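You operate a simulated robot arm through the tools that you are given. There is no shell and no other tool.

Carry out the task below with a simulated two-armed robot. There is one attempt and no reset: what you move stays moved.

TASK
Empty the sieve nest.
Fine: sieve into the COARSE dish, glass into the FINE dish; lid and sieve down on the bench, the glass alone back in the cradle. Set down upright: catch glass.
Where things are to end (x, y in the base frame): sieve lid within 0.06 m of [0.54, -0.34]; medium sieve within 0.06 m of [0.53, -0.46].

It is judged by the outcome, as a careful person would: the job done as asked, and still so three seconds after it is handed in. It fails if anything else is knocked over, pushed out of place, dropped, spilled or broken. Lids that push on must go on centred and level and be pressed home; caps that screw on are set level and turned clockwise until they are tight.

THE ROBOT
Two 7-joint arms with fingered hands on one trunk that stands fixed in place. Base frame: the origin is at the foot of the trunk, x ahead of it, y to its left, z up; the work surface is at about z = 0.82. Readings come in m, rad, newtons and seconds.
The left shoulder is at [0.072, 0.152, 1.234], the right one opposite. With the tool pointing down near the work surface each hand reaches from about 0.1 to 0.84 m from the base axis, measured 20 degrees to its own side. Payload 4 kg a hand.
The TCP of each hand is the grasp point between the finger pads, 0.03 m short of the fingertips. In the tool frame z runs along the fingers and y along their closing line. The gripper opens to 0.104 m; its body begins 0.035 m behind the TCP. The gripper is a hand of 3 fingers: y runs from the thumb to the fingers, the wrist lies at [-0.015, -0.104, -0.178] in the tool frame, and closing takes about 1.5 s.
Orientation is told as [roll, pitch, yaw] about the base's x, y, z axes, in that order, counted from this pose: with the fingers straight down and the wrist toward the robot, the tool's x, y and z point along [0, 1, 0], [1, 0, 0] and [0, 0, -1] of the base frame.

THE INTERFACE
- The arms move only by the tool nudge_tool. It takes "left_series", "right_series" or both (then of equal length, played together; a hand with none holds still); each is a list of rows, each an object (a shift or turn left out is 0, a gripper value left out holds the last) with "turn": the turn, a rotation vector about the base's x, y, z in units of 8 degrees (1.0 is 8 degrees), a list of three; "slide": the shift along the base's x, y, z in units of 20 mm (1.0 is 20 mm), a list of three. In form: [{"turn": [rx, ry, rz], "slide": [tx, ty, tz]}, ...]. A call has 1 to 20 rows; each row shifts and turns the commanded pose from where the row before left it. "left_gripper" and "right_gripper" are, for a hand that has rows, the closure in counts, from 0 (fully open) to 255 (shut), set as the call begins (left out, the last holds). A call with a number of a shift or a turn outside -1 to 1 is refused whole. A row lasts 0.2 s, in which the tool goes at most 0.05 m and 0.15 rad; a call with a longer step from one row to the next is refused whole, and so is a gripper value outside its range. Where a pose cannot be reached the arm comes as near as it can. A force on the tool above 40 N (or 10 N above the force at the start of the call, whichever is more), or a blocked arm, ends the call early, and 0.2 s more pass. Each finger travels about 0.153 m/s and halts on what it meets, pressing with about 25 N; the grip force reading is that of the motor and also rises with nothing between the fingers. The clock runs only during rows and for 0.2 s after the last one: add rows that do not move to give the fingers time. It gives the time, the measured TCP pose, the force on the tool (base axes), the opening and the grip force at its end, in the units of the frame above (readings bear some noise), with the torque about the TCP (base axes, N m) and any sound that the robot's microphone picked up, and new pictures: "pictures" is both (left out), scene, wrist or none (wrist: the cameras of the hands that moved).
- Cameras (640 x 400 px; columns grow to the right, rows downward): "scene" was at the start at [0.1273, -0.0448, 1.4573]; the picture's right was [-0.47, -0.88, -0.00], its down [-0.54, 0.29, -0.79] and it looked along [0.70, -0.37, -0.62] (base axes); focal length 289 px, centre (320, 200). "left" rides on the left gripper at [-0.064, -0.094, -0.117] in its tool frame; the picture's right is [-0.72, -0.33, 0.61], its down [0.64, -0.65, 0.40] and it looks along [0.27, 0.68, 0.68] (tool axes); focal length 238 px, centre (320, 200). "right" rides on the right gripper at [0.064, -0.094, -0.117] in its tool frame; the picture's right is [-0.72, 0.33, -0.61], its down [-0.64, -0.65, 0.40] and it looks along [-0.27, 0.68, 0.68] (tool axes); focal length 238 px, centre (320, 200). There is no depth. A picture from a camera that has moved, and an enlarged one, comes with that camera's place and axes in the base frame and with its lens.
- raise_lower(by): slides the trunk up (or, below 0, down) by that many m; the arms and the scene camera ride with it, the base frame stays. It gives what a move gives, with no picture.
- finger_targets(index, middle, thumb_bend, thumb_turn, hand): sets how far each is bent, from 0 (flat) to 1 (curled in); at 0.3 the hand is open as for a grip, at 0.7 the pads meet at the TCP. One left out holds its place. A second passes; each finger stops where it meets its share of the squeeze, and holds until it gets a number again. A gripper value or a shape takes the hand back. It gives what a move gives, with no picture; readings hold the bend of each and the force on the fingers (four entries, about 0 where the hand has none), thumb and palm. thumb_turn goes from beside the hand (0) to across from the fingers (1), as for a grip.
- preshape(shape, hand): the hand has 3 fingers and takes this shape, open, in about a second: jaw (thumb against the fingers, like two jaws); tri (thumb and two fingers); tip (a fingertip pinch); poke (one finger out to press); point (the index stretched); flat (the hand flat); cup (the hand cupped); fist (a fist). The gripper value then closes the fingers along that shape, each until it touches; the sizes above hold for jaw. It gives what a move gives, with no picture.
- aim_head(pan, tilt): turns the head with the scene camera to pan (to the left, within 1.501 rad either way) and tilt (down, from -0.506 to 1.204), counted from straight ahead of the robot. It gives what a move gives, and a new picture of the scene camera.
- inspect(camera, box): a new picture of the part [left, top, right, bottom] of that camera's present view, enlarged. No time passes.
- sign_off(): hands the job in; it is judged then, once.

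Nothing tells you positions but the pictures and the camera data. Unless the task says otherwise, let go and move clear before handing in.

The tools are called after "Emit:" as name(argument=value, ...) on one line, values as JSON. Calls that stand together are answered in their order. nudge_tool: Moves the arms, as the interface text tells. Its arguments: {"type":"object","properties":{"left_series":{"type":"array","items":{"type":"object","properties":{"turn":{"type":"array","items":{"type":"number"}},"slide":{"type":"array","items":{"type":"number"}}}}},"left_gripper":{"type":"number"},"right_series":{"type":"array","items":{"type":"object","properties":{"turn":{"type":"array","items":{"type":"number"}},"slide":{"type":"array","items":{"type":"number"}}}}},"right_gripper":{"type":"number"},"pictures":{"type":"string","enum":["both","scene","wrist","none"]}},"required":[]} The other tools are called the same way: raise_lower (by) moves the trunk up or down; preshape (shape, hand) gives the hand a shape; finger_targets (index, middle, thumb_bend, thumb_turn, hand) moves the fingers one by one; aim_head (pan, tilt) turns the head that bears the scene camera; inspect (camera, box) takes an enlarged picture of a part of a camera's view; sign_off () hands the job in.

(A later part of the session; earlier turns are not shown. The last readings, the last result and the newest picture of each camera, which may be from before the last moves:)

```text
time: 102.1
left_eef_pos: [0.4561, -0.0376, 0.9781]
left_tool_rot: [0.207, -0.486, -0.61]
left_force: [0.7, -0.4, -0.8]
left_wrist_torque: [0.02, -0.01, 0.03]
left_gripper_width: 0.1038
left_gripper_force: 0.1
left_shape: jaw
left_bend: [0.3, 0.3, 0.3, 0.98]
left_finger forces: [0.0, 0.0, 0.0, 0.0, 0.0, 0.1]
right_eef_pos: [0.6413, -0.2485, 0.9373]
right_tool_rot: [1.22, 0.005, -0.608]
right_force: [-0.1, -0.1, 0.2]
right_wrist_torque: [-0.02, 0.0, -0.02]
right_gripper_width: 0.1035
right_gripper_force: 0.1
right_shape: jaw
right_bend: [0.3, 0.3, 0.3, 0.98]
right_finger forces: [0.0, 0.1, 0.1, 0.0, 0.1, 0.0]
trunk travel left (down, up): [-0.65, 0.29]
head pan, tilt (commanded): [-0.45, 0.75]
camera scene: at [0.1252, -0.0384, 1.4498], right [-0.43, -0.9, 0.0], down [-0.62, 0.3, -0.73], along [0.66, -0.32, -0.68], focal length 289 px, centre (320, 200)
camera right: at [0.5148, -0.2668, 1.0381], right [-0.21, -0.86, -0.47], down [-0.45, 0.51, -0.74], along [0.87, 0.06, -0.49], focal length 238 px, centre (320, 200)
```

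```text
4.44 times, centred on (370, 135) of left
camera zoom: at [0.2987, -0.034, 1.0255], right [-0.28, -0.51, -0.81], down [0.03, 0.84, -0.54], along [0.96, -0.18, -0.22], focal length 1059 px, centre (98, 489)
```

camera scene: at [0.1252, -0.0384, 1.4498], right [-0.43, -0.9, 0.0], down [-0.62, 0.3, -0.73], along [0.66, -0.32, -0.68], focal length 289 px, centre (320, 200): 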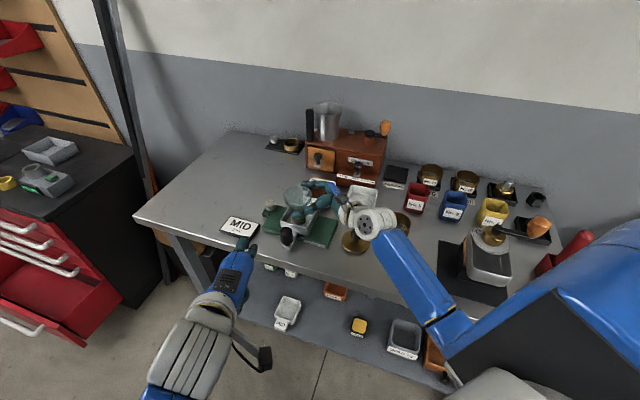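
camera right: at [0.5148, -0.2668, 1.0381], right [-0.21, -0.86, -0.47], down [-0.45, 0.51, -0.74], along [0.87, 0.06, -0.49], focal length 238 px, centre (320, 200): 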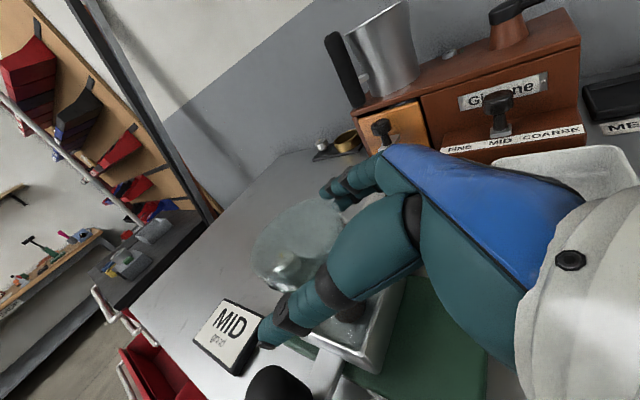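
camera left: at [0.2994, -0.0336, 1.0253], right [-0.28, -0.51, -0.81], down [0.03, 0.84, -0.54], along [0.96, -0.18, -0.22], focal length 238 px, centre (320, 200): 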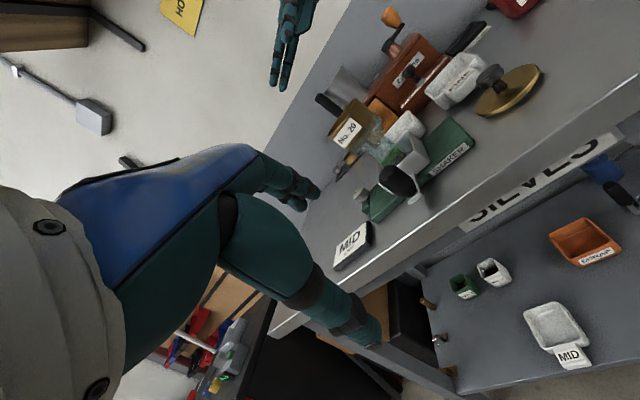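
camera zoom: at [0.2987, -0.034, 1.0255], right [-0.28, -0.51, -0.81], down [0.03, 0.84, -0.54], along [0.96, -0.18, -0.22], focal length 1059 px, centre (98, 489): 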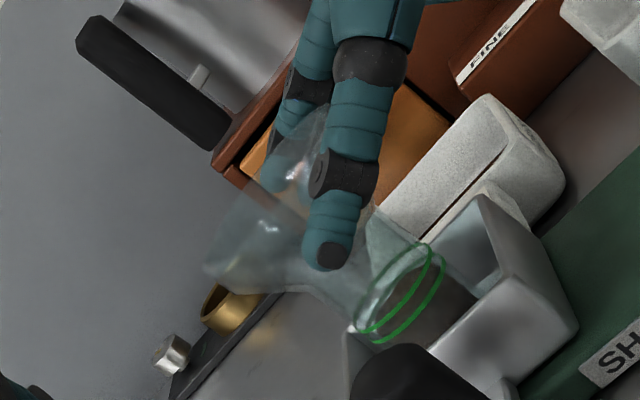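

Clear on all sides: the fingers pass above the tray and COARSE dish. I'll lower the last 25 mm to the neck.

Emit:
nudge_tool(right_series=[{"slide": [0, 0, -0.4]}, {"slide": [0, 0, -0.4]}, {"slide": [0, 0, -0.4]}, {}, {}])

Emit:
inspect(camera="right", box=[220, 180, 420, 380])

Emit:
inspect(camera="scene", box=[265, 165, 335, 235])

Emit:
inspect(camera="left", box=[325, 90, 415, 180])

```text
time: 103.3
left_eef_pos: [0.4553, -0.0386, 0.9782]
left_tool_rot: [0.207, -0.486, -0.609]
left_force: [-0.1, 0.2, -0.4]
left_wrist_torque: [0.03, -0.01, -0.01]
left_gripper_width: 0.1035
left_gripper_force: 0.1
left_shape: jaw
left_bend: [0.3, 0.3, 0.3, 0.98]
left_finger forces: [0.0, 0.0, 0.0, 0.0, 0.0, 0.0]
right_eef_pos: [0.6403, -0.2479, 0.9125]
right_tool_rot: [1.221, 0.005, -0.61]
right_force: [0.6, -0.4, 0.5]
right_wrist_torque: [0.03, 0.01, 0.02]
right_gripper_width: 0.1038
right_gripper_force: 0.0
right_shape: jaw
right_bend: [0.3, 0.3, 0.3, 0.98]
right_finger forces: [0.0, 0.1, 0.0, 0.0, 0.1, 0.0]
trunk travel left (down, up): [-0.65, 0.29]
head pan, tilt (commanded): [-0.45, 0.75]
camera scene: at [0.1252, -0.0384, 1.4498], right [-0.43, -0.9, 0.0], down [-0.62, 0.3, -0.73], along [0.66, -0.32, -0.68], focal length 289 px, centre (320, 200)
camera right: at [0.5141, -0.2669, 1.0128], right [-0.21, -0.86, -0.47], down [-0.45, 0.51, -0.74], along [0.87, 0.06, -0.49], focal length 238 px, centre (320, 200)
```

scene: 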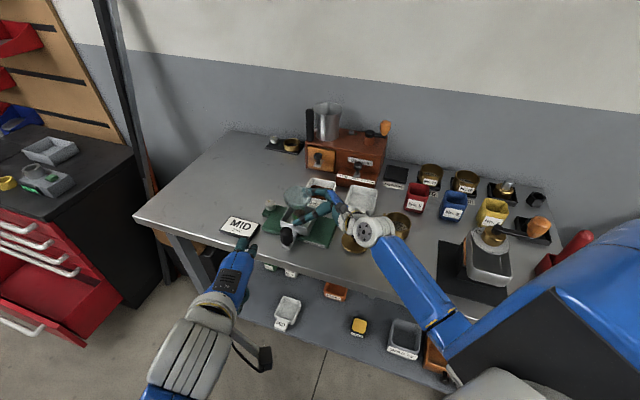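
right: 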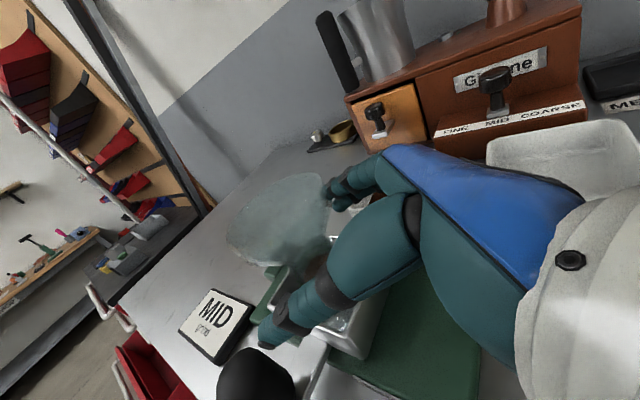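

```text
2.00 times, centred on (320, 280) of right
camera zoom: at [0.5141, -0.2669, 1.0128], right [-0.21, -0.86, -0.47], down [-0.45, 0.51, -0.74], along [0.87, 0.06, -0.49], focal length 477 px, centre (320, 40)
```

zoom: 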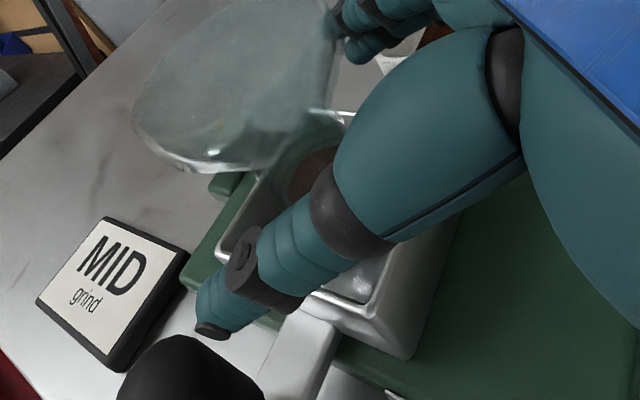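

```text
5.71 times, centred on (300, 200) of scene
camera zoom: at [0.1252, -0.0384, 1.4498], right [-0.43, -0.9, 0.0], down [-0.62, 0.3, -0.73], along [0.66, -0.32, -0.68], focal length 1653 px, centre (434, 200)
```

zoom: 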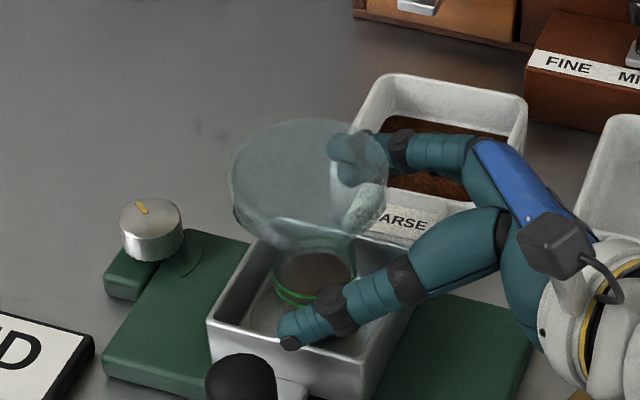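

```text
4.44 times, centred on (370, 135) of left
camera zoom: at [0.2987, -0.034, 1.0255], right [-0.28, -0.51, -0.81], down [0.03, 0.84, -0.54], along [0.96, -0.18, -0.22], focal length 1059 px, centre (98, 489)
```

zoom: 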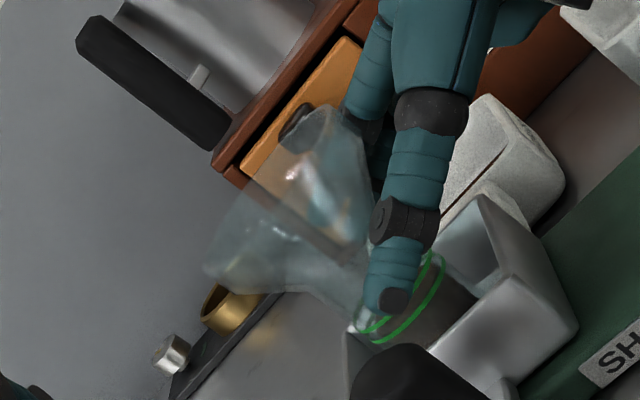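

The fingers are at neck height with no contact. I'll close in stages.

Emit:
nudge_tool(right_series=[{}, {}, {}, {}, {}], right_gripper=110)

Emit:
inspect(camera="scene", box=[265, 165, 335, 235])

Emit:
inspect(camera="left", box=[325, 90, 415, 180])

Emit:
inspect(camera="right", box=[220, 180, 420, 380])

```text
time: 104.5
left_eef_pos: [0.4555, -0.0393, 0.9787]
left_tool_rot: [0.205, -0.485, -0.61]
left_force: [0.0, 0.0, 0.5]
left_wrist_torque: [0.01, 0.02, -0.01]
left_gripper_width: 0.1036
left_gripper_force: 0.1
left_shape: jaw
left_bend: [0.3, 0.3, 0.3, 0.98]
left_finger forces: [0.1, 0.0, 0.0, 0.1, 0.1, 0.0]
right_eef_pos: [0.6409, -0.2477, 0.9118]
right_tool_rot: [1.22, 0.005, -0.61]
right_force: [-0.1, 0.0, -0.2]
right_wrist_torque: [0.02, 0.0, 0.02]
right_gripper_width: 0.0596
right_gripper_force: 0.0
right_shape: jaw
right_bend: [0.74, 0.42, 0.66, 1.0]
right_finger forces: [0.0, 0.0, 0.0, 0.0, 0.0, 0.0]
trunk travel left (down, up): [-0.65, 0.29]
head pan, tilt (commanded): [-0.45, 0.75]
camera scene: at [0.1252, -0.0384, 1.4498], right [-0.43, -0.9, 0.0], down [-0.62, 0.3, -0.73], along [0.66, -0.32, -0.68], focal length 289 px, centre (320, 200)
camera right: at [0.5141, -0.2669, 1.0129], right [-0.21, -0.86, -0.47], down [-0.45, 0.51, -0.74], along [0.87, 0.06, -0.49], focal length 238 px, centre (320, 200)
```

scene: 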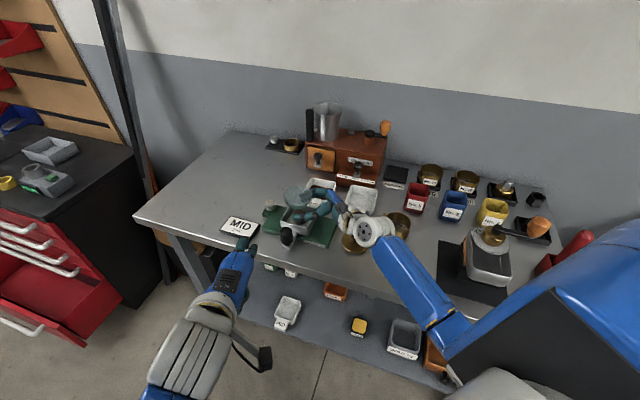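
right: 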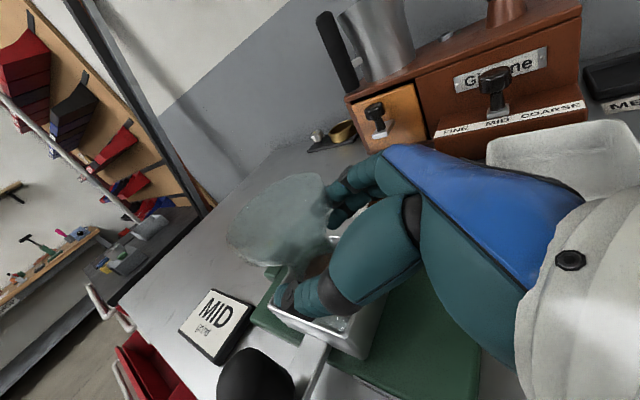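

```text
5.71 times, centred on (300, 200) of scene
camera zoom: at [0.1252, -0.0384, 1.4498], right [-0.43, -0.9, 0.0], down [-0.62, 0.3, -0.73], along [0.66, -0.32, -0.68], focal length 1653 px, centre (434, 200)
```

zoom: 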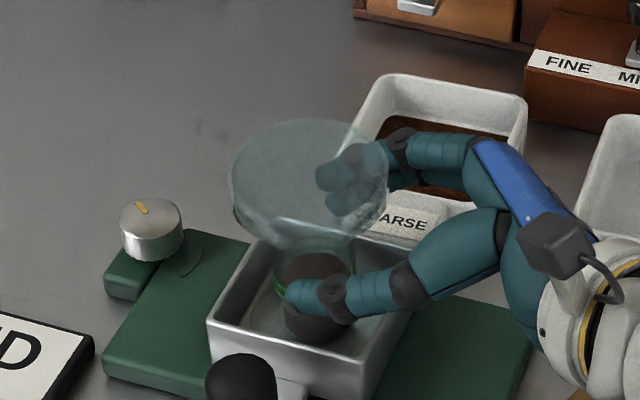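

```text
4.44 times, centred on (370, 135) of left
camera zoom: at [0.2987, -0.034, 1.0255], right [-0.28, -0.51, -0.81], down [0.03, 0.84, -0.54], along [0.96, -0.18, -0.22], focal length 1059 px, centre (98, 489)
```

zoom: 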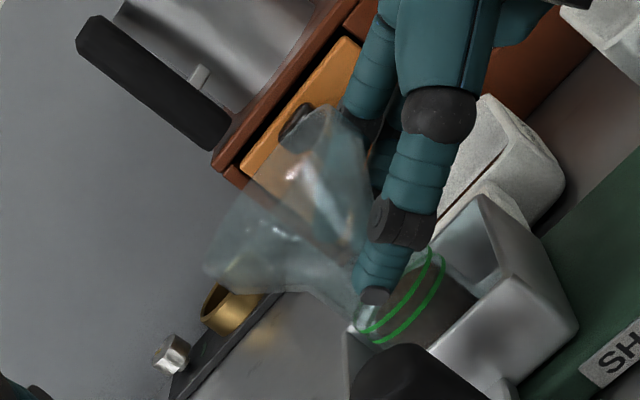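

```text
2.00 times, centred on (320, 280) of right
camera zoom: at [0.5141, -0.2669, 1.0129], right [-0.21, -0.86, -0.47], down [-0.45, 0.51, -0.74], along [0.87, 0.06, -0.49], focal length 477 px, centre (320, 40)
```

zoom: 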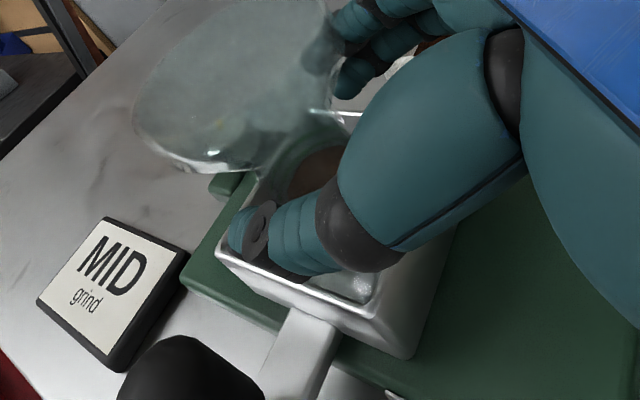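

No contact with the tray and no force at 0.060 m opening. I'll continue closing onto the neck.

Emit:
nudge_tool(right_series=[{}, {}, {}], right_gripper=135, pictures="none")

Emit:
nudge_tool(right_series=[{}, {}, {}], right_gripper=150)

Emit:
inspect(camera="scene", box=[265, 165, 335, 235])

Emit:
inspect(camera="left", box=[325, 90, 415, 180])

```text
time: 105.3
left_eef_pos: [0.4559, -0.0383, 0.9774]
left_tool_rot: [0.207, -0.485, -0.609]
left_force: [0.4, -0.1, -0.8]
left_wrist_torque: [0.01, -0.04, 0.02]
left_gripper_width: 0.1039
left_gripper_force: 0.2
left_shape: jaw
left_bend: [0.3, 0.3, 0.3, 0.98]
left_finger forces: [0.0, 0.1, 0.1, 0.1, 0.0, 0.1]
right_eef_pos: [0.6403, -0.2476, 0.9118]
right_tool_rot: [1.22, 0.007, -0.61]
right_force: [0.5, 0.0, -0.4]
right_wrist_torque: [0.01, -0.01, -0.01]
right_gripper_width: 0.0494
right_gripper_force: 0.1
right_shape: jaw
right_bend: [0.74, 0.46, 0.71, 1.0]
right_finger forces: [0.0, 0.0, 0.1, 0.0, 0.0, 0.0]
trunk travel left (down, up): [-0.65, 0.29]
head pan, tilt (commanded): [-0.45, 0.75]
```

```text
time: 106.1
left_eef_pos: [0.4555, -0.0368, 0.9788]
left_tool_rot: [0.206, -0.486, -0.608]
left_force: [-0.2, -0.9, 0.3]
left_wrist_torque: [0.01, -0.03, -0.02]
left_gripper_width: 0.1035
left_gripper_force: 0.1
left_shape: jaw
left_bend: [0.3, 0.3, 0.3, 0.98]
left_finger forces: [0.0, 0.0, 0.0, 0.0, 0.0, 0.0]
right_eef_pos: [0.6407, -0.2481, 0.9125]
right_tool_rot: [1.22, 0.004, -0.609]
right_force: [-0.9, 1.0, -0.2]
right_wrist_torque: [-0.01, -0.02, 0.03]
right_gripper_width: 0.0431
right_gripper_force: 0.1
right_shape: jaw
right_bend: [0.74, 0.48, 0.72, 1.0]
right_finger forces: [0.0, 0.0, 0.0, 0.0, 0.1, 0.1]
trunk travel left (down, up): [-0.65, 0.29]
head pan, tilt (commanded): [-0.45, 0.75]
camera scene: at [0.1252, -0.0384, 1.4498], right [-0.43, -0.9, 0.0], down [-0.62, 0.3, -0.73], along [0.66, -0.32, -0.68], focal length 289 px, centre (320, 200)
camera right: at [0.5141, -0.2669, 1.0129], right [-0.21, -0.86, -0.47], down [-0.45, 0.51, -0.74], along [0.87, 0.06, -0.49], focal length 238 px, centre (320, 200)
```

scene: 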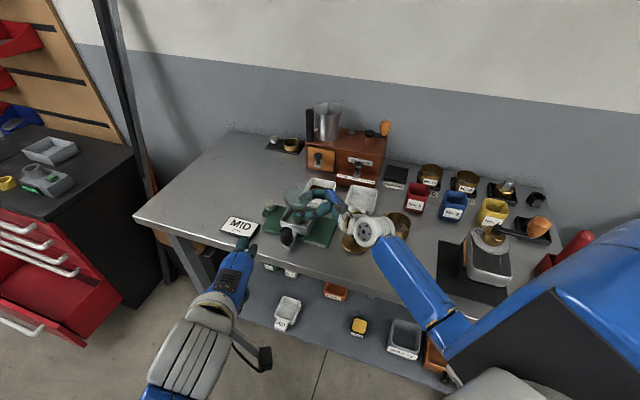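
right: 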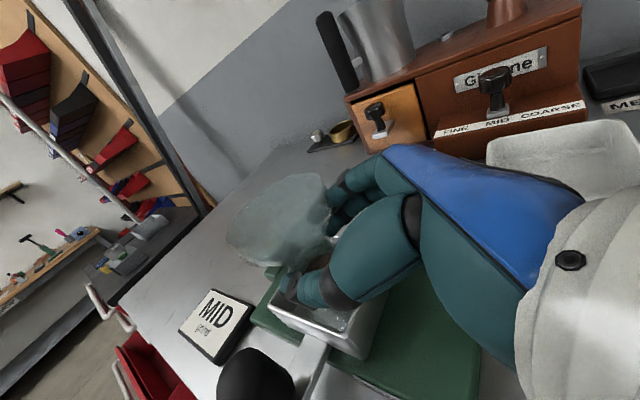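

```text
5.71 times, centred on (300, 200) of scene
camera zoom: at [0.1252, -0.0384, 1.4498], right [-0.43, -0.9, 0.0], down [-0.62, 0.3, -0.73], along [0.66, -0.32, -0.68], focal length 1653 px, centre (434, 200)
```

zoom: 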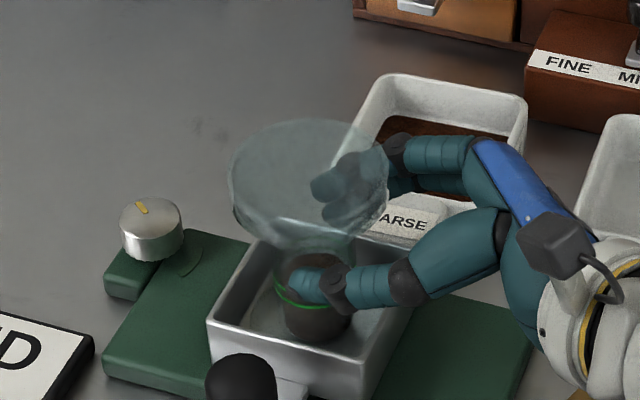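

```text
4.44 times, centred on (370, 135) of left
camera zoom: at [0.2987, -0.034, 1.0255], right [-0.28, -0.51, -0.81], down [0.03, 0.84, -0.54], along [0.96, -0.18, -0.22], focal length 1059 px, centre (98, 489)
```

zoom: 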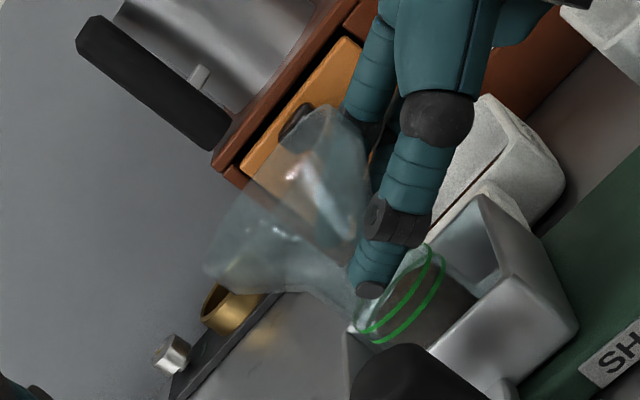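

Still no contact at 0.043 m; the glass neck is about 0.040 m. I'll close the rest of the way to grip.

Emit:
nudge_tool(right_series=[{}, {}, {}], right_gripper=162, pictures="none")

Emit:
nudge_tool(right_series=[{}, {}, {}, {}, {}], right_gripper=200)

Emit:
inspect(camera="scene", box=[265, 165, 335, 235])

Emit:
inspect(camera="left", box=[325, 90, 415, 180])

```text
time: 106.9
left_eef_pos: [0.4559, -0.0379, 0.9789]
left_tool_rot: [0.206, -0.484, -0.61]
left_force: [0.4, 0.4, -0.7]
left_wrist_torque: [-0.02, -0.02, 0.05]
left_gripper_width: 0.1038
left_gripper_force: 0.1
left_shape: jaw
left_bend: [0.3, 0.3, 0.3, 0.98]
left_finger forces: [0.0, 0.0, 0.0, 0.1, 0.1, 0.0]
right_eef_pos: [0.6396, -0.2483, 0.9123]
right_tool_rot: [1.22, 0.004, -0.61]
right_force: [0.5, 0.3, 0.2]
right_wrist_torque: [-0.01, 0.0, -0.02]
right_gripper_width: 0.0385
right_gripper_force: 0.1
right_shape: jaw
right_bend: [0.74, 0.5, 0.73, 1.0]
right_finger forces: [0.4, 0.0, 0.0, 0.1, 0.0, 0.1]
trunk travel left (down, up): [-0.65, 0.29]
head pan, tilt (commanded): [-0.45, 0.75]
```

```text
time: 108.1
left_eef_pos: [0.457, -0.037, 0.9776]
left_tool_rot: [0.207, -0.484, -0.609]
left_force: [-1.3, 0.5, 0.3]
left_wrist_torque: [-0.02, 0.01, 0.0]
left_gripper_width: 0.1038
left_gripper_force: 0.1
left_shape: jaw
left_bend: [0.3, 0.3, 0.3, 0.98]
left_finger forces: [0.1, 0.0, 0.0, 0.1, 0.1, 0.0]
right_eef_pos: [0.6408, -0.2476, 0.9113]
right_tool_rot: [1.22, 0.005, -0.61]
right_force: [-0.2, -0.1, 0.4]
right_wrist_torque: [-0.02, 0.06, -0.02]
right_gripper_width: 0.033
right_gripper_force: 25.3
right_shape: jaw
right_bend: [0.74, 0.53, 0.74, 1.0]
right_finger forces: [14.2, 8.0, 0.1, 0.0, 22.7, 0.0]
trunk travel left (down, up): [-0.65, 0.29]
head pan, tilt (commanded): [-0.45, 0.75]
camera scene: at [0.1256, -0.0384, 1.4497], right [-0.43, -0.9, 0.0], down [-0.62, 0.3, -0.73], along [0.66, -0.32, -0.68], focal length 289 px, centre (320, 200)
camera right: at [0.5143, -0.2669, 1.0126], right [-0.21, -0.86, -0.47], down [-0.45, 0.51, -0.74], along [0.87, 0.06, -0.49], focal length 238 px, centre (320, 200)
```

scene: 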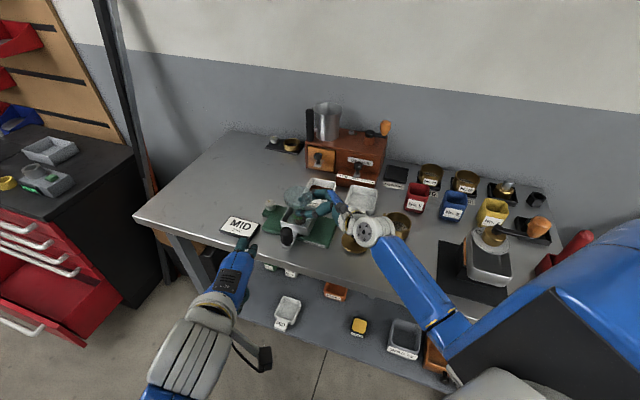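
right: 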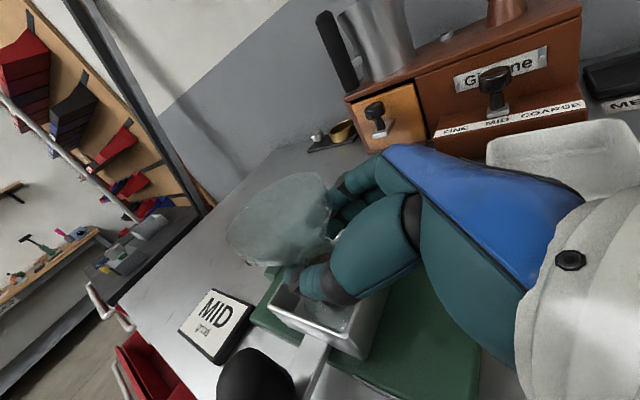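

```text
5.71 times, centred on (300, 200) of scene
camera zoom: at [0.1256, -0.0384, 1.4497], right [-0.43, -0.9, 0.0], down [-0.62, 0.3, -0.73], along [0.66, -0.32, -0.68], focal length 1653 px, centre (434, 200)
```

zoom: 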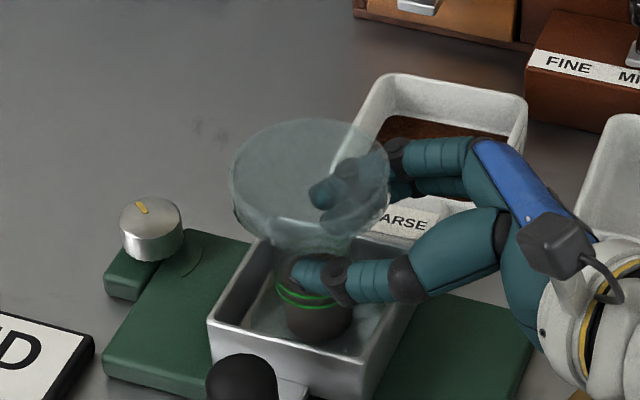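

```text
4.44 times, centred on (370, 135) of left
camera zoom: at [0.2989, -0.034, 1.0254], right [-0.28, -0.51, -0.81], down [0.03, 0.84, -0.54], along [0.96, -0.18, -0.22], focal length 1059 px, centre (98, 489)
```

zoom: 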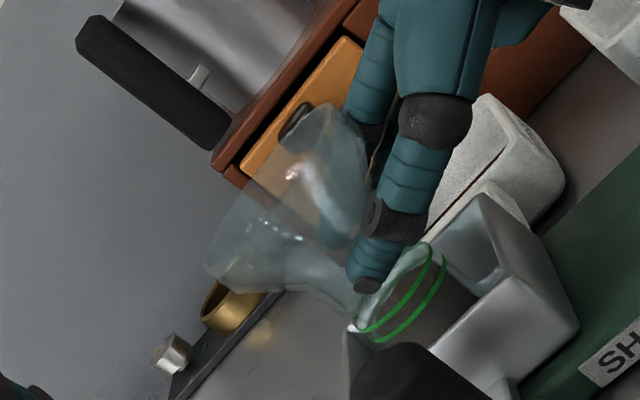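

The neck is firmly gripped (14, 8 and 23 N) and neither glass nor cradle moved. I note the return pose: TCP (0.6405, -0.248, 0.912), yaw -0.610. Lifting slowly now.

Emit:
nudge_tool(right_series=[{"slide": [0, 0, 0.15]}, {"slide": [0, 0, 0.2]}, {"slide": [0, 0, 0.25]}, {"slide": [0, 0, 0.3]}, {}], pictures="wrist")

Emit:
inspect(camera="scene", box=[265, 165, 335, 235])

Emit:
inspect(camera="left", box=[325, 80, 415, 180])

```text
time: 109.3
left_eef_pos: [0.4568, -0.0379, 0.9775]
left_tool_rot: [0.207, -0.484, -0.609]
left_force: [0.3, -0.6, -0.1]
left_wrist_torque: [0.01, -0.01, -0.02]
left_gripper_width: 0.1037
left_gripper_force: 0.1
left_shape: jaw
left_bend: [0.3, 0.3, 0.3, 0.98]
left_finger forces: [0.0, 0.0, 0.0, 0.0, 0.0, 0.0]
right_eef_pos: [0.6403, -0.2477, 0.9314]
right_tool_rot: [1.222, 0.005, -0.609]
right_force: [-0.1, 0.0, -3.3]
right_wrist_torque: [-0.05, 0.07, 0.02]
right_gripper_width: 0.0336
right_gripper_force: 25.1
right_shape: jaw
right_bend: [0.74, 0.53, 0.74, 1.0]
right_finger forces: [14.1, 9.7, 0.1, 0.1, 23.5, 0.0]
trunk travel left (down, up): [-0.65, 0.29]
head pan, tilt (commanded): [-0.45, 0.75]
camera right: at [0.5139, -0.2668, 1.0315], right [-0.21, -0.86, -0.47], down [-0.45, 0.51, -0.74], along [0.87, 0.06, -0.49], focal length 238 px, centre (320, 200)
```

right: 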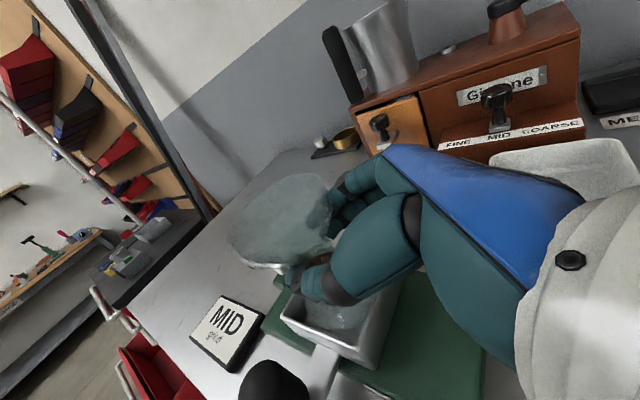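

```text
5.71 times, centred on (300, 200) of scene
camera zoom: at [0.126, -0.0387, 1.4497], right [-0.43, -0.9, 0.0], down [-0.62, 0.3, -0.73], along [0.66, -0.32, -0.68], focal length 1653 px, centre (434, 200)
```

zoom: 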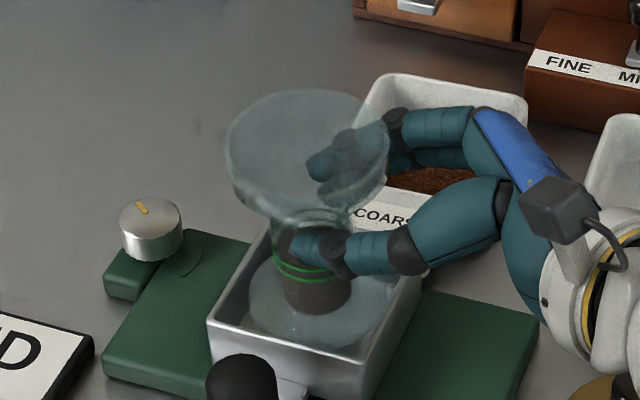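

```text
4.00 times, centred on (370, 130) of left
camera zoom: at [0.2991, -0.0342, 1.0253], right [-0.28, -0.51, -0.81], down [0.03, 0.84, -0.54], along [0.96, -0.18, -0.22], focal length 953 px, centre (120, 480)
```

zoom: 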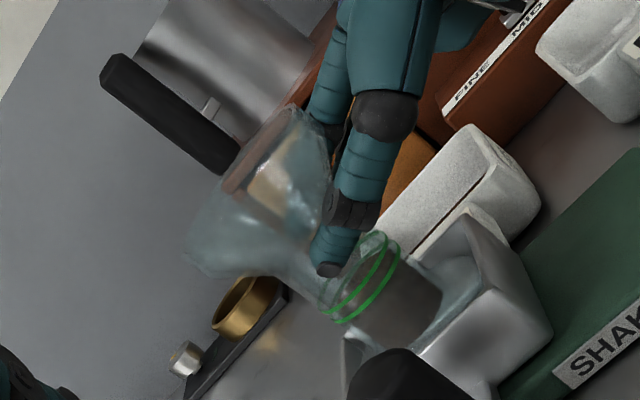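

The glass lifts cleanly — it has a wide clear foot that leaves the cradle freely. I'll raise it well up and yaw to about 97° while moving toward the FINE dish, keeping it level.

Emit:
nudge_tool(right_series=[{"slide": [0, 0, 0.6]}, {"slide": [0, 0, 0.9]}, {"slide": [0, 0, 1]}, {"slide": [0, 0, 1]}, {"slide": [0, 0, 1]}, {"slide": [0, -0.6, 0.3], "turn": [0, 0, 0.75]}, {"slide": [0, -0.6, 0.3], "turn": [0, 0, 0.75]}, {"slide": [0, -0.6, 0.3], "turn": [0, 0, 0.75]}, {"slide": [0, -0.6, 0.3], "turn": [0, 0, 0.75]}, {"slide": [0, -0.6, 0.2], "turn": [0, 0, 0.75]}, {"slide": [0, -0.6, 0], "turn": [0, 0, 0.75]}, {"slide": [0, -0.6, 0], "turn": [0, 0, 0.75]}, {}, {}])

Emit:
inspect(camera="scene", box=[260, 110, 400, 250])

Emit:
inspect(camera="left", box=[320, 0, 500, 180])

```text
time: 112.3
left_eef_pos: [0.4566, -0.0376, 0.9781]
left_tool_rot: [0.206, -0.485, -0.608]
left_force: [0.3, -0.6, 1.2]
left_wrist_torque: [-0.02, -0.01, 0.03]
left_gripper_width: 0.1036
left_gripper_force: 0.0
left_shape: jaw
left_bend: [0.3, 0.3, 0.3, 0.98]
left_finger forces: [0.0, 0.0, 0.0, 0.0, 0.0, 0.0]
right_eef_pos: [0.6415, -0.3291, 1.0479]
right_tool_rot: [1.222, 0.004, 0.123]
right_force: [-0.2, -0.4, -1.8]
right_wrist_torque: [-0.06, 0.0, 0.01]
right_gripper_width: 0.0333
right_gripper_force: 25.6
right_shape: jaw
right_bend: [0.74, 0.53, 0.74, 1.0]
right_finger forces: [14.4, 9.8, 0.0, 0.1, 23.6, 0.0]
trunk travel left (down, up): [-0.65, 0.29]
head pan, tilt (commanded): [-0.45, 0.75]
camera scene: at [0.1263, -0.0395, 1.4496], right [-0.43, -0.9, 0.0], down [-0.62, 0.3, -0.73], along [0.66, -0.32, -0.68], focal length 289 px, centre (320, 200)
camera right: at [0.5604, -0.4289, 1.1491], right [0.42, -0.78, -0.47], down [-0.67, 0.08, -0.74], along [0.61, 0.63, -0.49], focal length 238 px, centre (320, 200)
```

scene: 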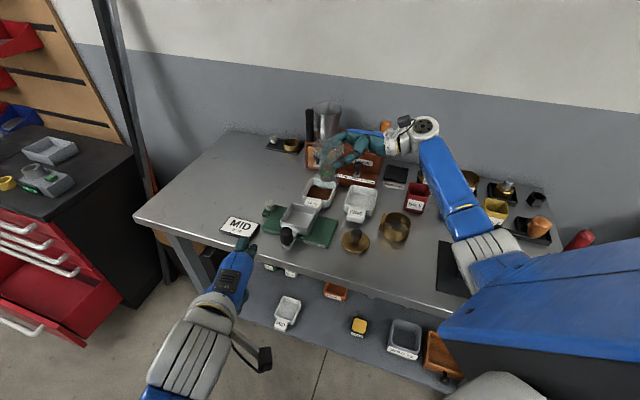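
right: 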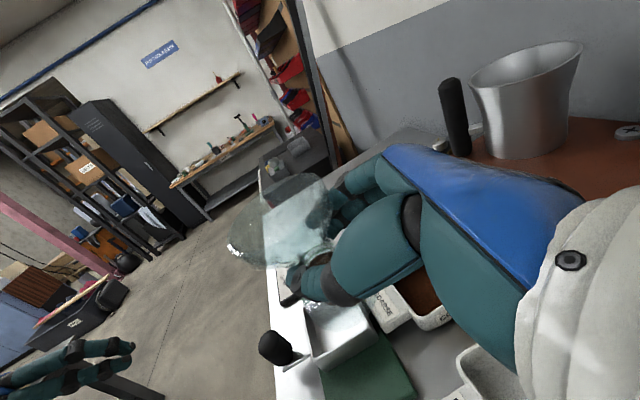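

```text
2.86 times, centred on (330, 180) of scene
camera zoom: at [0.1263, -0.0395, 1.4496], right [-0.43, -0.9, 0.0], down [-0.62, 0.3, -0.73], along [0.66, -0.32, -0.68], focal length 826 px, centre (291, 257)
```

zoom: 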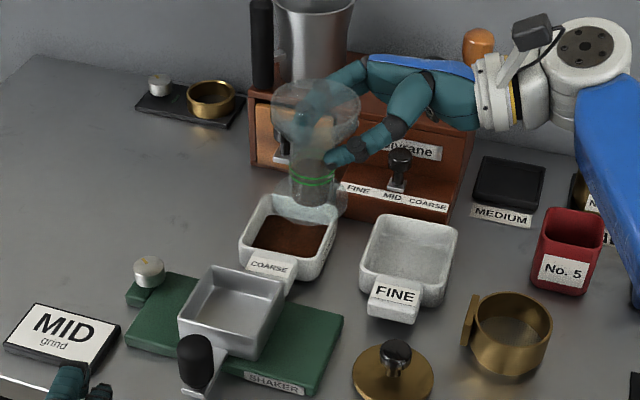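

```text
2.22 times, centred on (410, 90) of left
camera zoom: at [0.299, -0.0342, 1.0254], right [-0.28, -0.51, -0.81], down [0.03, 0.84, -0.54], along [0.96, -0.18, -0.22], focal length 530 px, centre (120, 444)
```

zoom: 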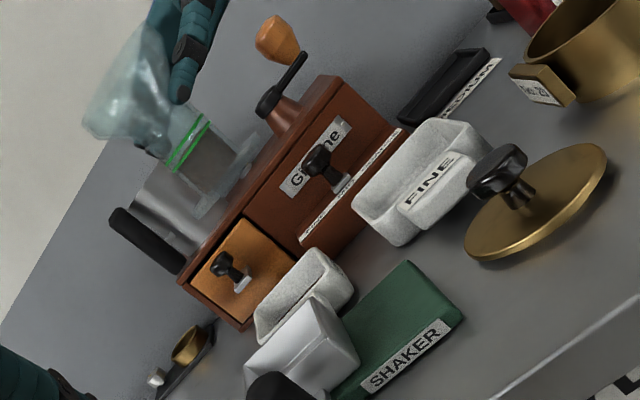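

The glass is upright in hand and the path is clear. I'll move over toward the FINE dish while tilting to about 50° — still below any flow since the fines sit deep in the narrow cup — then measure the dish.

Emit:
nudge_tool(right_series=[{"turn": [-0.3, -0.04, 0], "slide": [0.12, -0.95, 0.2]}, {"turn": [-0.5, -0.06, 0], "slide": [0.12, -0.95, 0]}, {"turn": [-0.78, -0.095, 0], "slide": [0.12, -0.95, -0.2]}, {"turn": [-0.78, -0.095, 0], "slide": [0.12, -0.95, -0.2]}, {"turn": [-0.78, -0.095, 0], "slide": [0.12, -0.95, -0.2]}, {"turn": [-0.78, -0.095, 0], "slide": [0.13, -0.95, -0.2]}, {"turn": [-0.78, -0.095, 0], "slide": [0.13, -0.95, -0.2]}, {"turn": [-0.78, -0.095, 0], "slide": [0.13, -0.95, -0.2]}, {"turn": [-0.7, -0.085, 0], "slide": [0.13, -0.95, -0.25]}, {}, {}])

Emit:
inspect(camera="right", box=[180, 160, 440, 400])

Emit:
inspect(camera="scene", box=[320, 130, 430, 240])

Emit:
inspect(camera="left", box=[400, 0, 560, 130])

```text
time: 114.7
left_eef_pos: [0.4559, -0.0377, 0.9778]
left_tool_rot: [0.207, -0.484, -0.608]
left_force: [0.0, 0.2, 0.7]
left_wrist_torque: [0.0, 0.0, -0.01]
left_gripper_width: 0.1036
left_gripper_force: 0.0
left_shape: jaw
left_bend: [0.3, 0.3, 0.3, 0.98]
left_finger forces: [0.0, 0.0, 0.0, 0.1, 0.0, 0.0]
right_eef_pos: [0.664, -0.5043, 1.0253]
right_tool_rot: [0.352, 0.007, 0.123]
right_force: [-0.4, 0.0, -3.5]
right_wrist_torque: [0.02, 0.01, 0.02]
right_gripper_width: 0.033
right_gripper_force: 25.1
right_shape: jaw
right_bend: [0.74, 0.53, 0.74, 1.0]
right_finger forces: [14.5, 8.5, 0.0, 0.0, 22.8, 0.0]
trunk travel left (down, up): [-0.65, 0.29]
head pan, tilt (commanded): [-0.45, 0.75]
camera scene: at [0.1265, -0.0404, 1.4496], right [-0.43, -0.9, 0.0], down [-0.62, 0.3, -0.73], along [0.66, -0.32, -0.68], focal length 289 px, centre (320, 200)
camera right: at [0.5701, -0.4968, 1.1569], right [0.43, -0.84, 0.33], down [-0.6, -0.54, -0.6], along [0.68, 0.06, -0.73], focal length 238 px, centre (320, 200)
```

scene: 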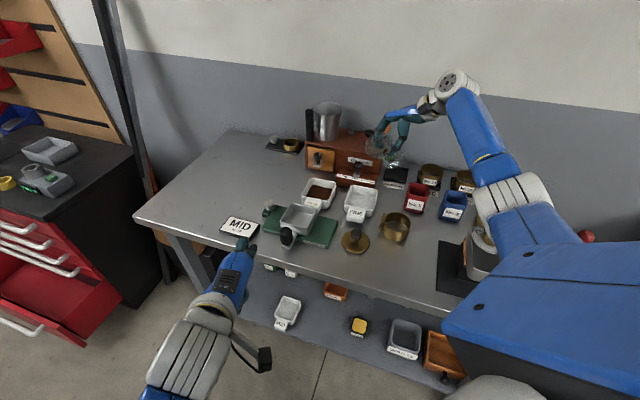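
right: 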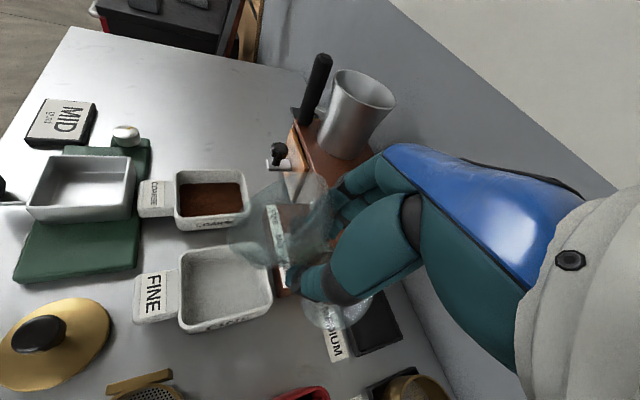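

```text
1.67 times, centred on (310, 280) of right
camera zoom: at [0.5701, -0.4968, 1.1569], right [0.43, -0.84, 0.33], down [-0.6, -0.54, -0.6], along [0.68, 0.06, -0.73], focal length 397 px, centre (337, 67)
```

zoom: 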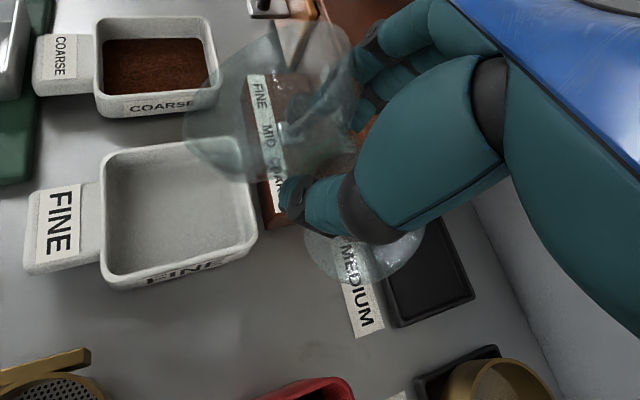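

```text
3.64 times, centred on (375, 185) of scene
camera zoom: at [0.1265, -0.0404, 1.4496], right [-0.43, -0.9, 0.0], down [-0.62, 0.3, -0.73], along [0.66, -0.32, -0.68], focal length 1052 px, centre (120, 254)
```

zoom: 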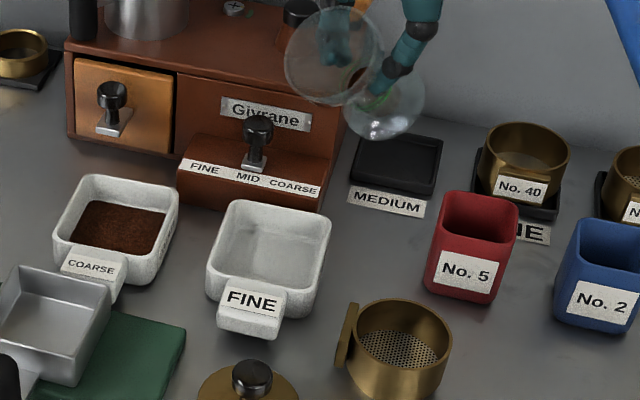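

```text
3.08 times, centred on (480, 65) of left
camera zoom: at [0.299, -0.0344, 1.0254], right [-0.28, -0.51, -0.81], down [0.03, 0.84, -0.54], along [0.96, -0.18, -0.22], focal length 733 px, centre (-172, 615)
```

zoom: 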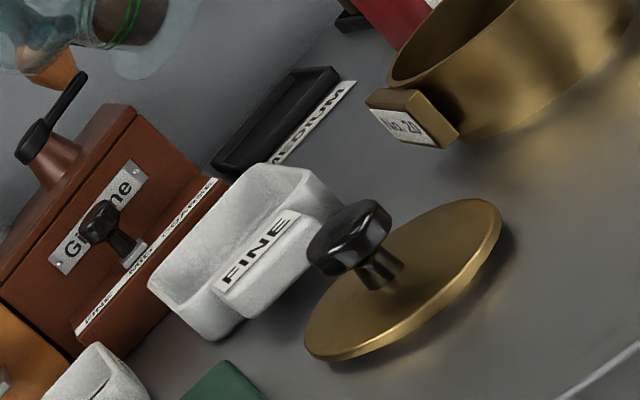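

No slip so far: the glass sits in the same place in the hand view after 50° of tilt. I'll zoom in to check where the lip is relative to the FINE dish.

Emit:
inspect(camera="right", box=[210, 150, 370, 300])

Emit:
inspect(camera="scene", box=[350, 110, 420, 180])

```text
2.67 times, centred on (290, 225) of right
camera zoom: at [0.5701, -0.4968, 1.1569], right [0.43, -0.84, 0.33], down [-0.6, -0.54, -0.6], along [0.68, 0.06, -0.73], focal length 636 px, centre (400, 133)
```

zoom: 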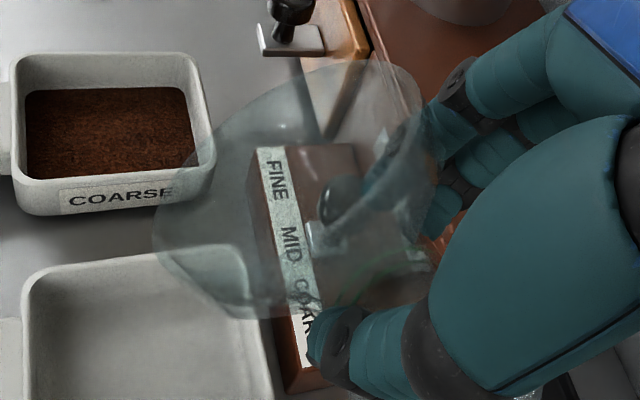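

```text
5.71 times, centred on (385, 145) of scene
camera zoom: at [0.1265, -0.0404, 1.4496], right [-0.43, -0.9, 0.0], down [-0.62, 0.3, -0.73], along [0.66, -0.32, -0.68], focal length 1653 px, centre (-51, 514)
```

zoom: 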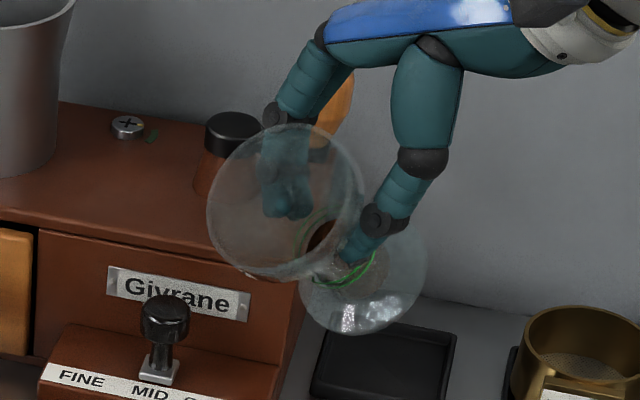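

The lip matches the model and is directly above the FINE dish centre (≈0.656, -0.437). I'll continue to tilt with the lip fixed over the dish while lowering it.

Emit:
nudge_tool(right_series=[{"slide": [0, 0, -0.6]}, {"slide": [0, 0, -0.6]}, {"turn": [-0.99, -0.122, 0], "slide": [-0.024, 0.194, 0.1]}, {"turn": [-0.99, -0.122, 0], "slide": [-0.032, 0.258, 0.1]}])

Emit:
inspect(camera="right", box=[180, 160, 440, 400])

Emit:
inspect(camera="scene", box=[320, 130, 430, 240])

```text
time: 115.7
left_eef_pos: [0.4561, -0.0365, 0.9785]
left_tool_rot: [0.206, -0.485, -0.61]
left_force: [0.3, -0.4, -0.3]
left_wrist_torque: [0.02, -0.01, 0.0]
left_gripper_width: 0.1037
left_gripper_force: 0.0
left_shape: jaw
left_bend: [0.3, 0.3, 0.3, 0.98]
left_finger forces: [0.0, 0.0, 0.0, 0.1, 0.0, 0.0]
right_eef_pos: [0.6621, -0.4927, 1.0041]
right_tool_rot: [0.073, 0.002, 0.119]
right_force: [-0.3, 0.2, -2.6]
right_wrist_torque: [0.03, 0.0, 0.01]
right_gripper_width: 0.0331
right_gripper_force: 24.6
right_shape: jaw
right_bend: [0.74, 0.53, 0.74, 1.0]
right_finger forces: [14.6, 8.1, 0.0, 0.0, 22.5, 0.0]
trunk travel left (down, up): [-0.65, 0.29]
head pan, tilt (commanded): [-0.45, 0.75]
camera scene: at [0.1258, -0.0394, 1.4497], right [-0.43, -0.9, 0.0], down [-0.62, 0.3, -0.73], along [0.66, -0.32, -0.68], focal length 289 px, centre (320, 200)
camera right: at [0.5635, -0.4496, 1.1259], right [0.42, -0.72, 0.56], down [-0.58, -0.68, -0.45], along [0.7, -0.14, -0.7], focal length 238 px, centre (320, 200)
```

scene: 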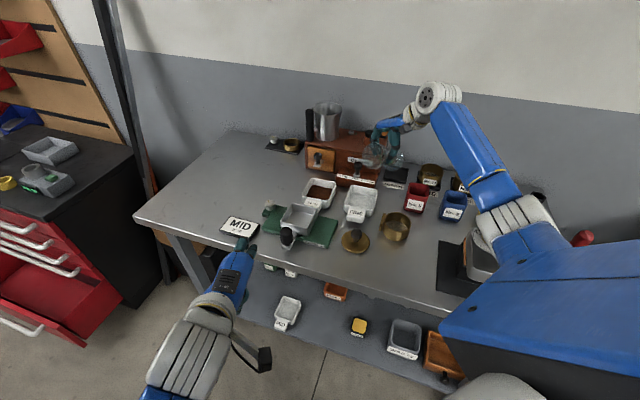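
right: 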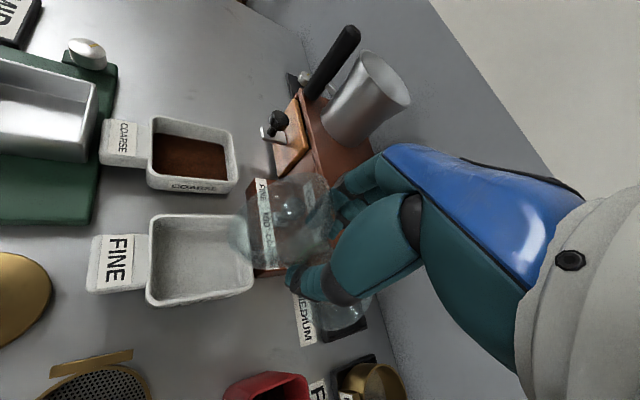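

```text
1.67 times, centred on (310, 280) of right
camera zoom: at [0.5635, -0.4496, 1.1259], right [0.42, -0.72, 0.56], down [-0.58, -0.68, -0.45], along [0.7, -0.14, -0.7], focal length 397 px, centre (337, 67)
```

zoom: 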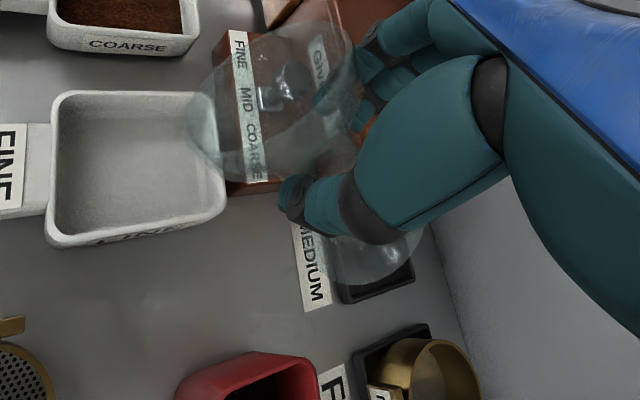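

```text
3.64 times, centred on (375, 185) of scene
camera zoom: at [0.1258, -0.0394, 1.4497], right [-0.43, -0.9, 0.0], down [-0.62, 0.3, -0.73], along [0.66, -0.32, -0.68], focal length 1052 px, centre (120, 254)
```

zoom: 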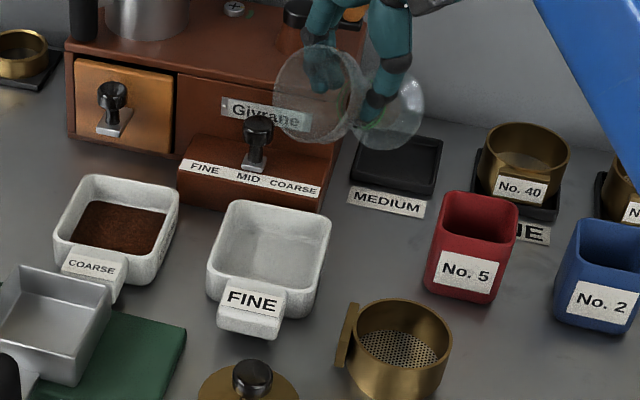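

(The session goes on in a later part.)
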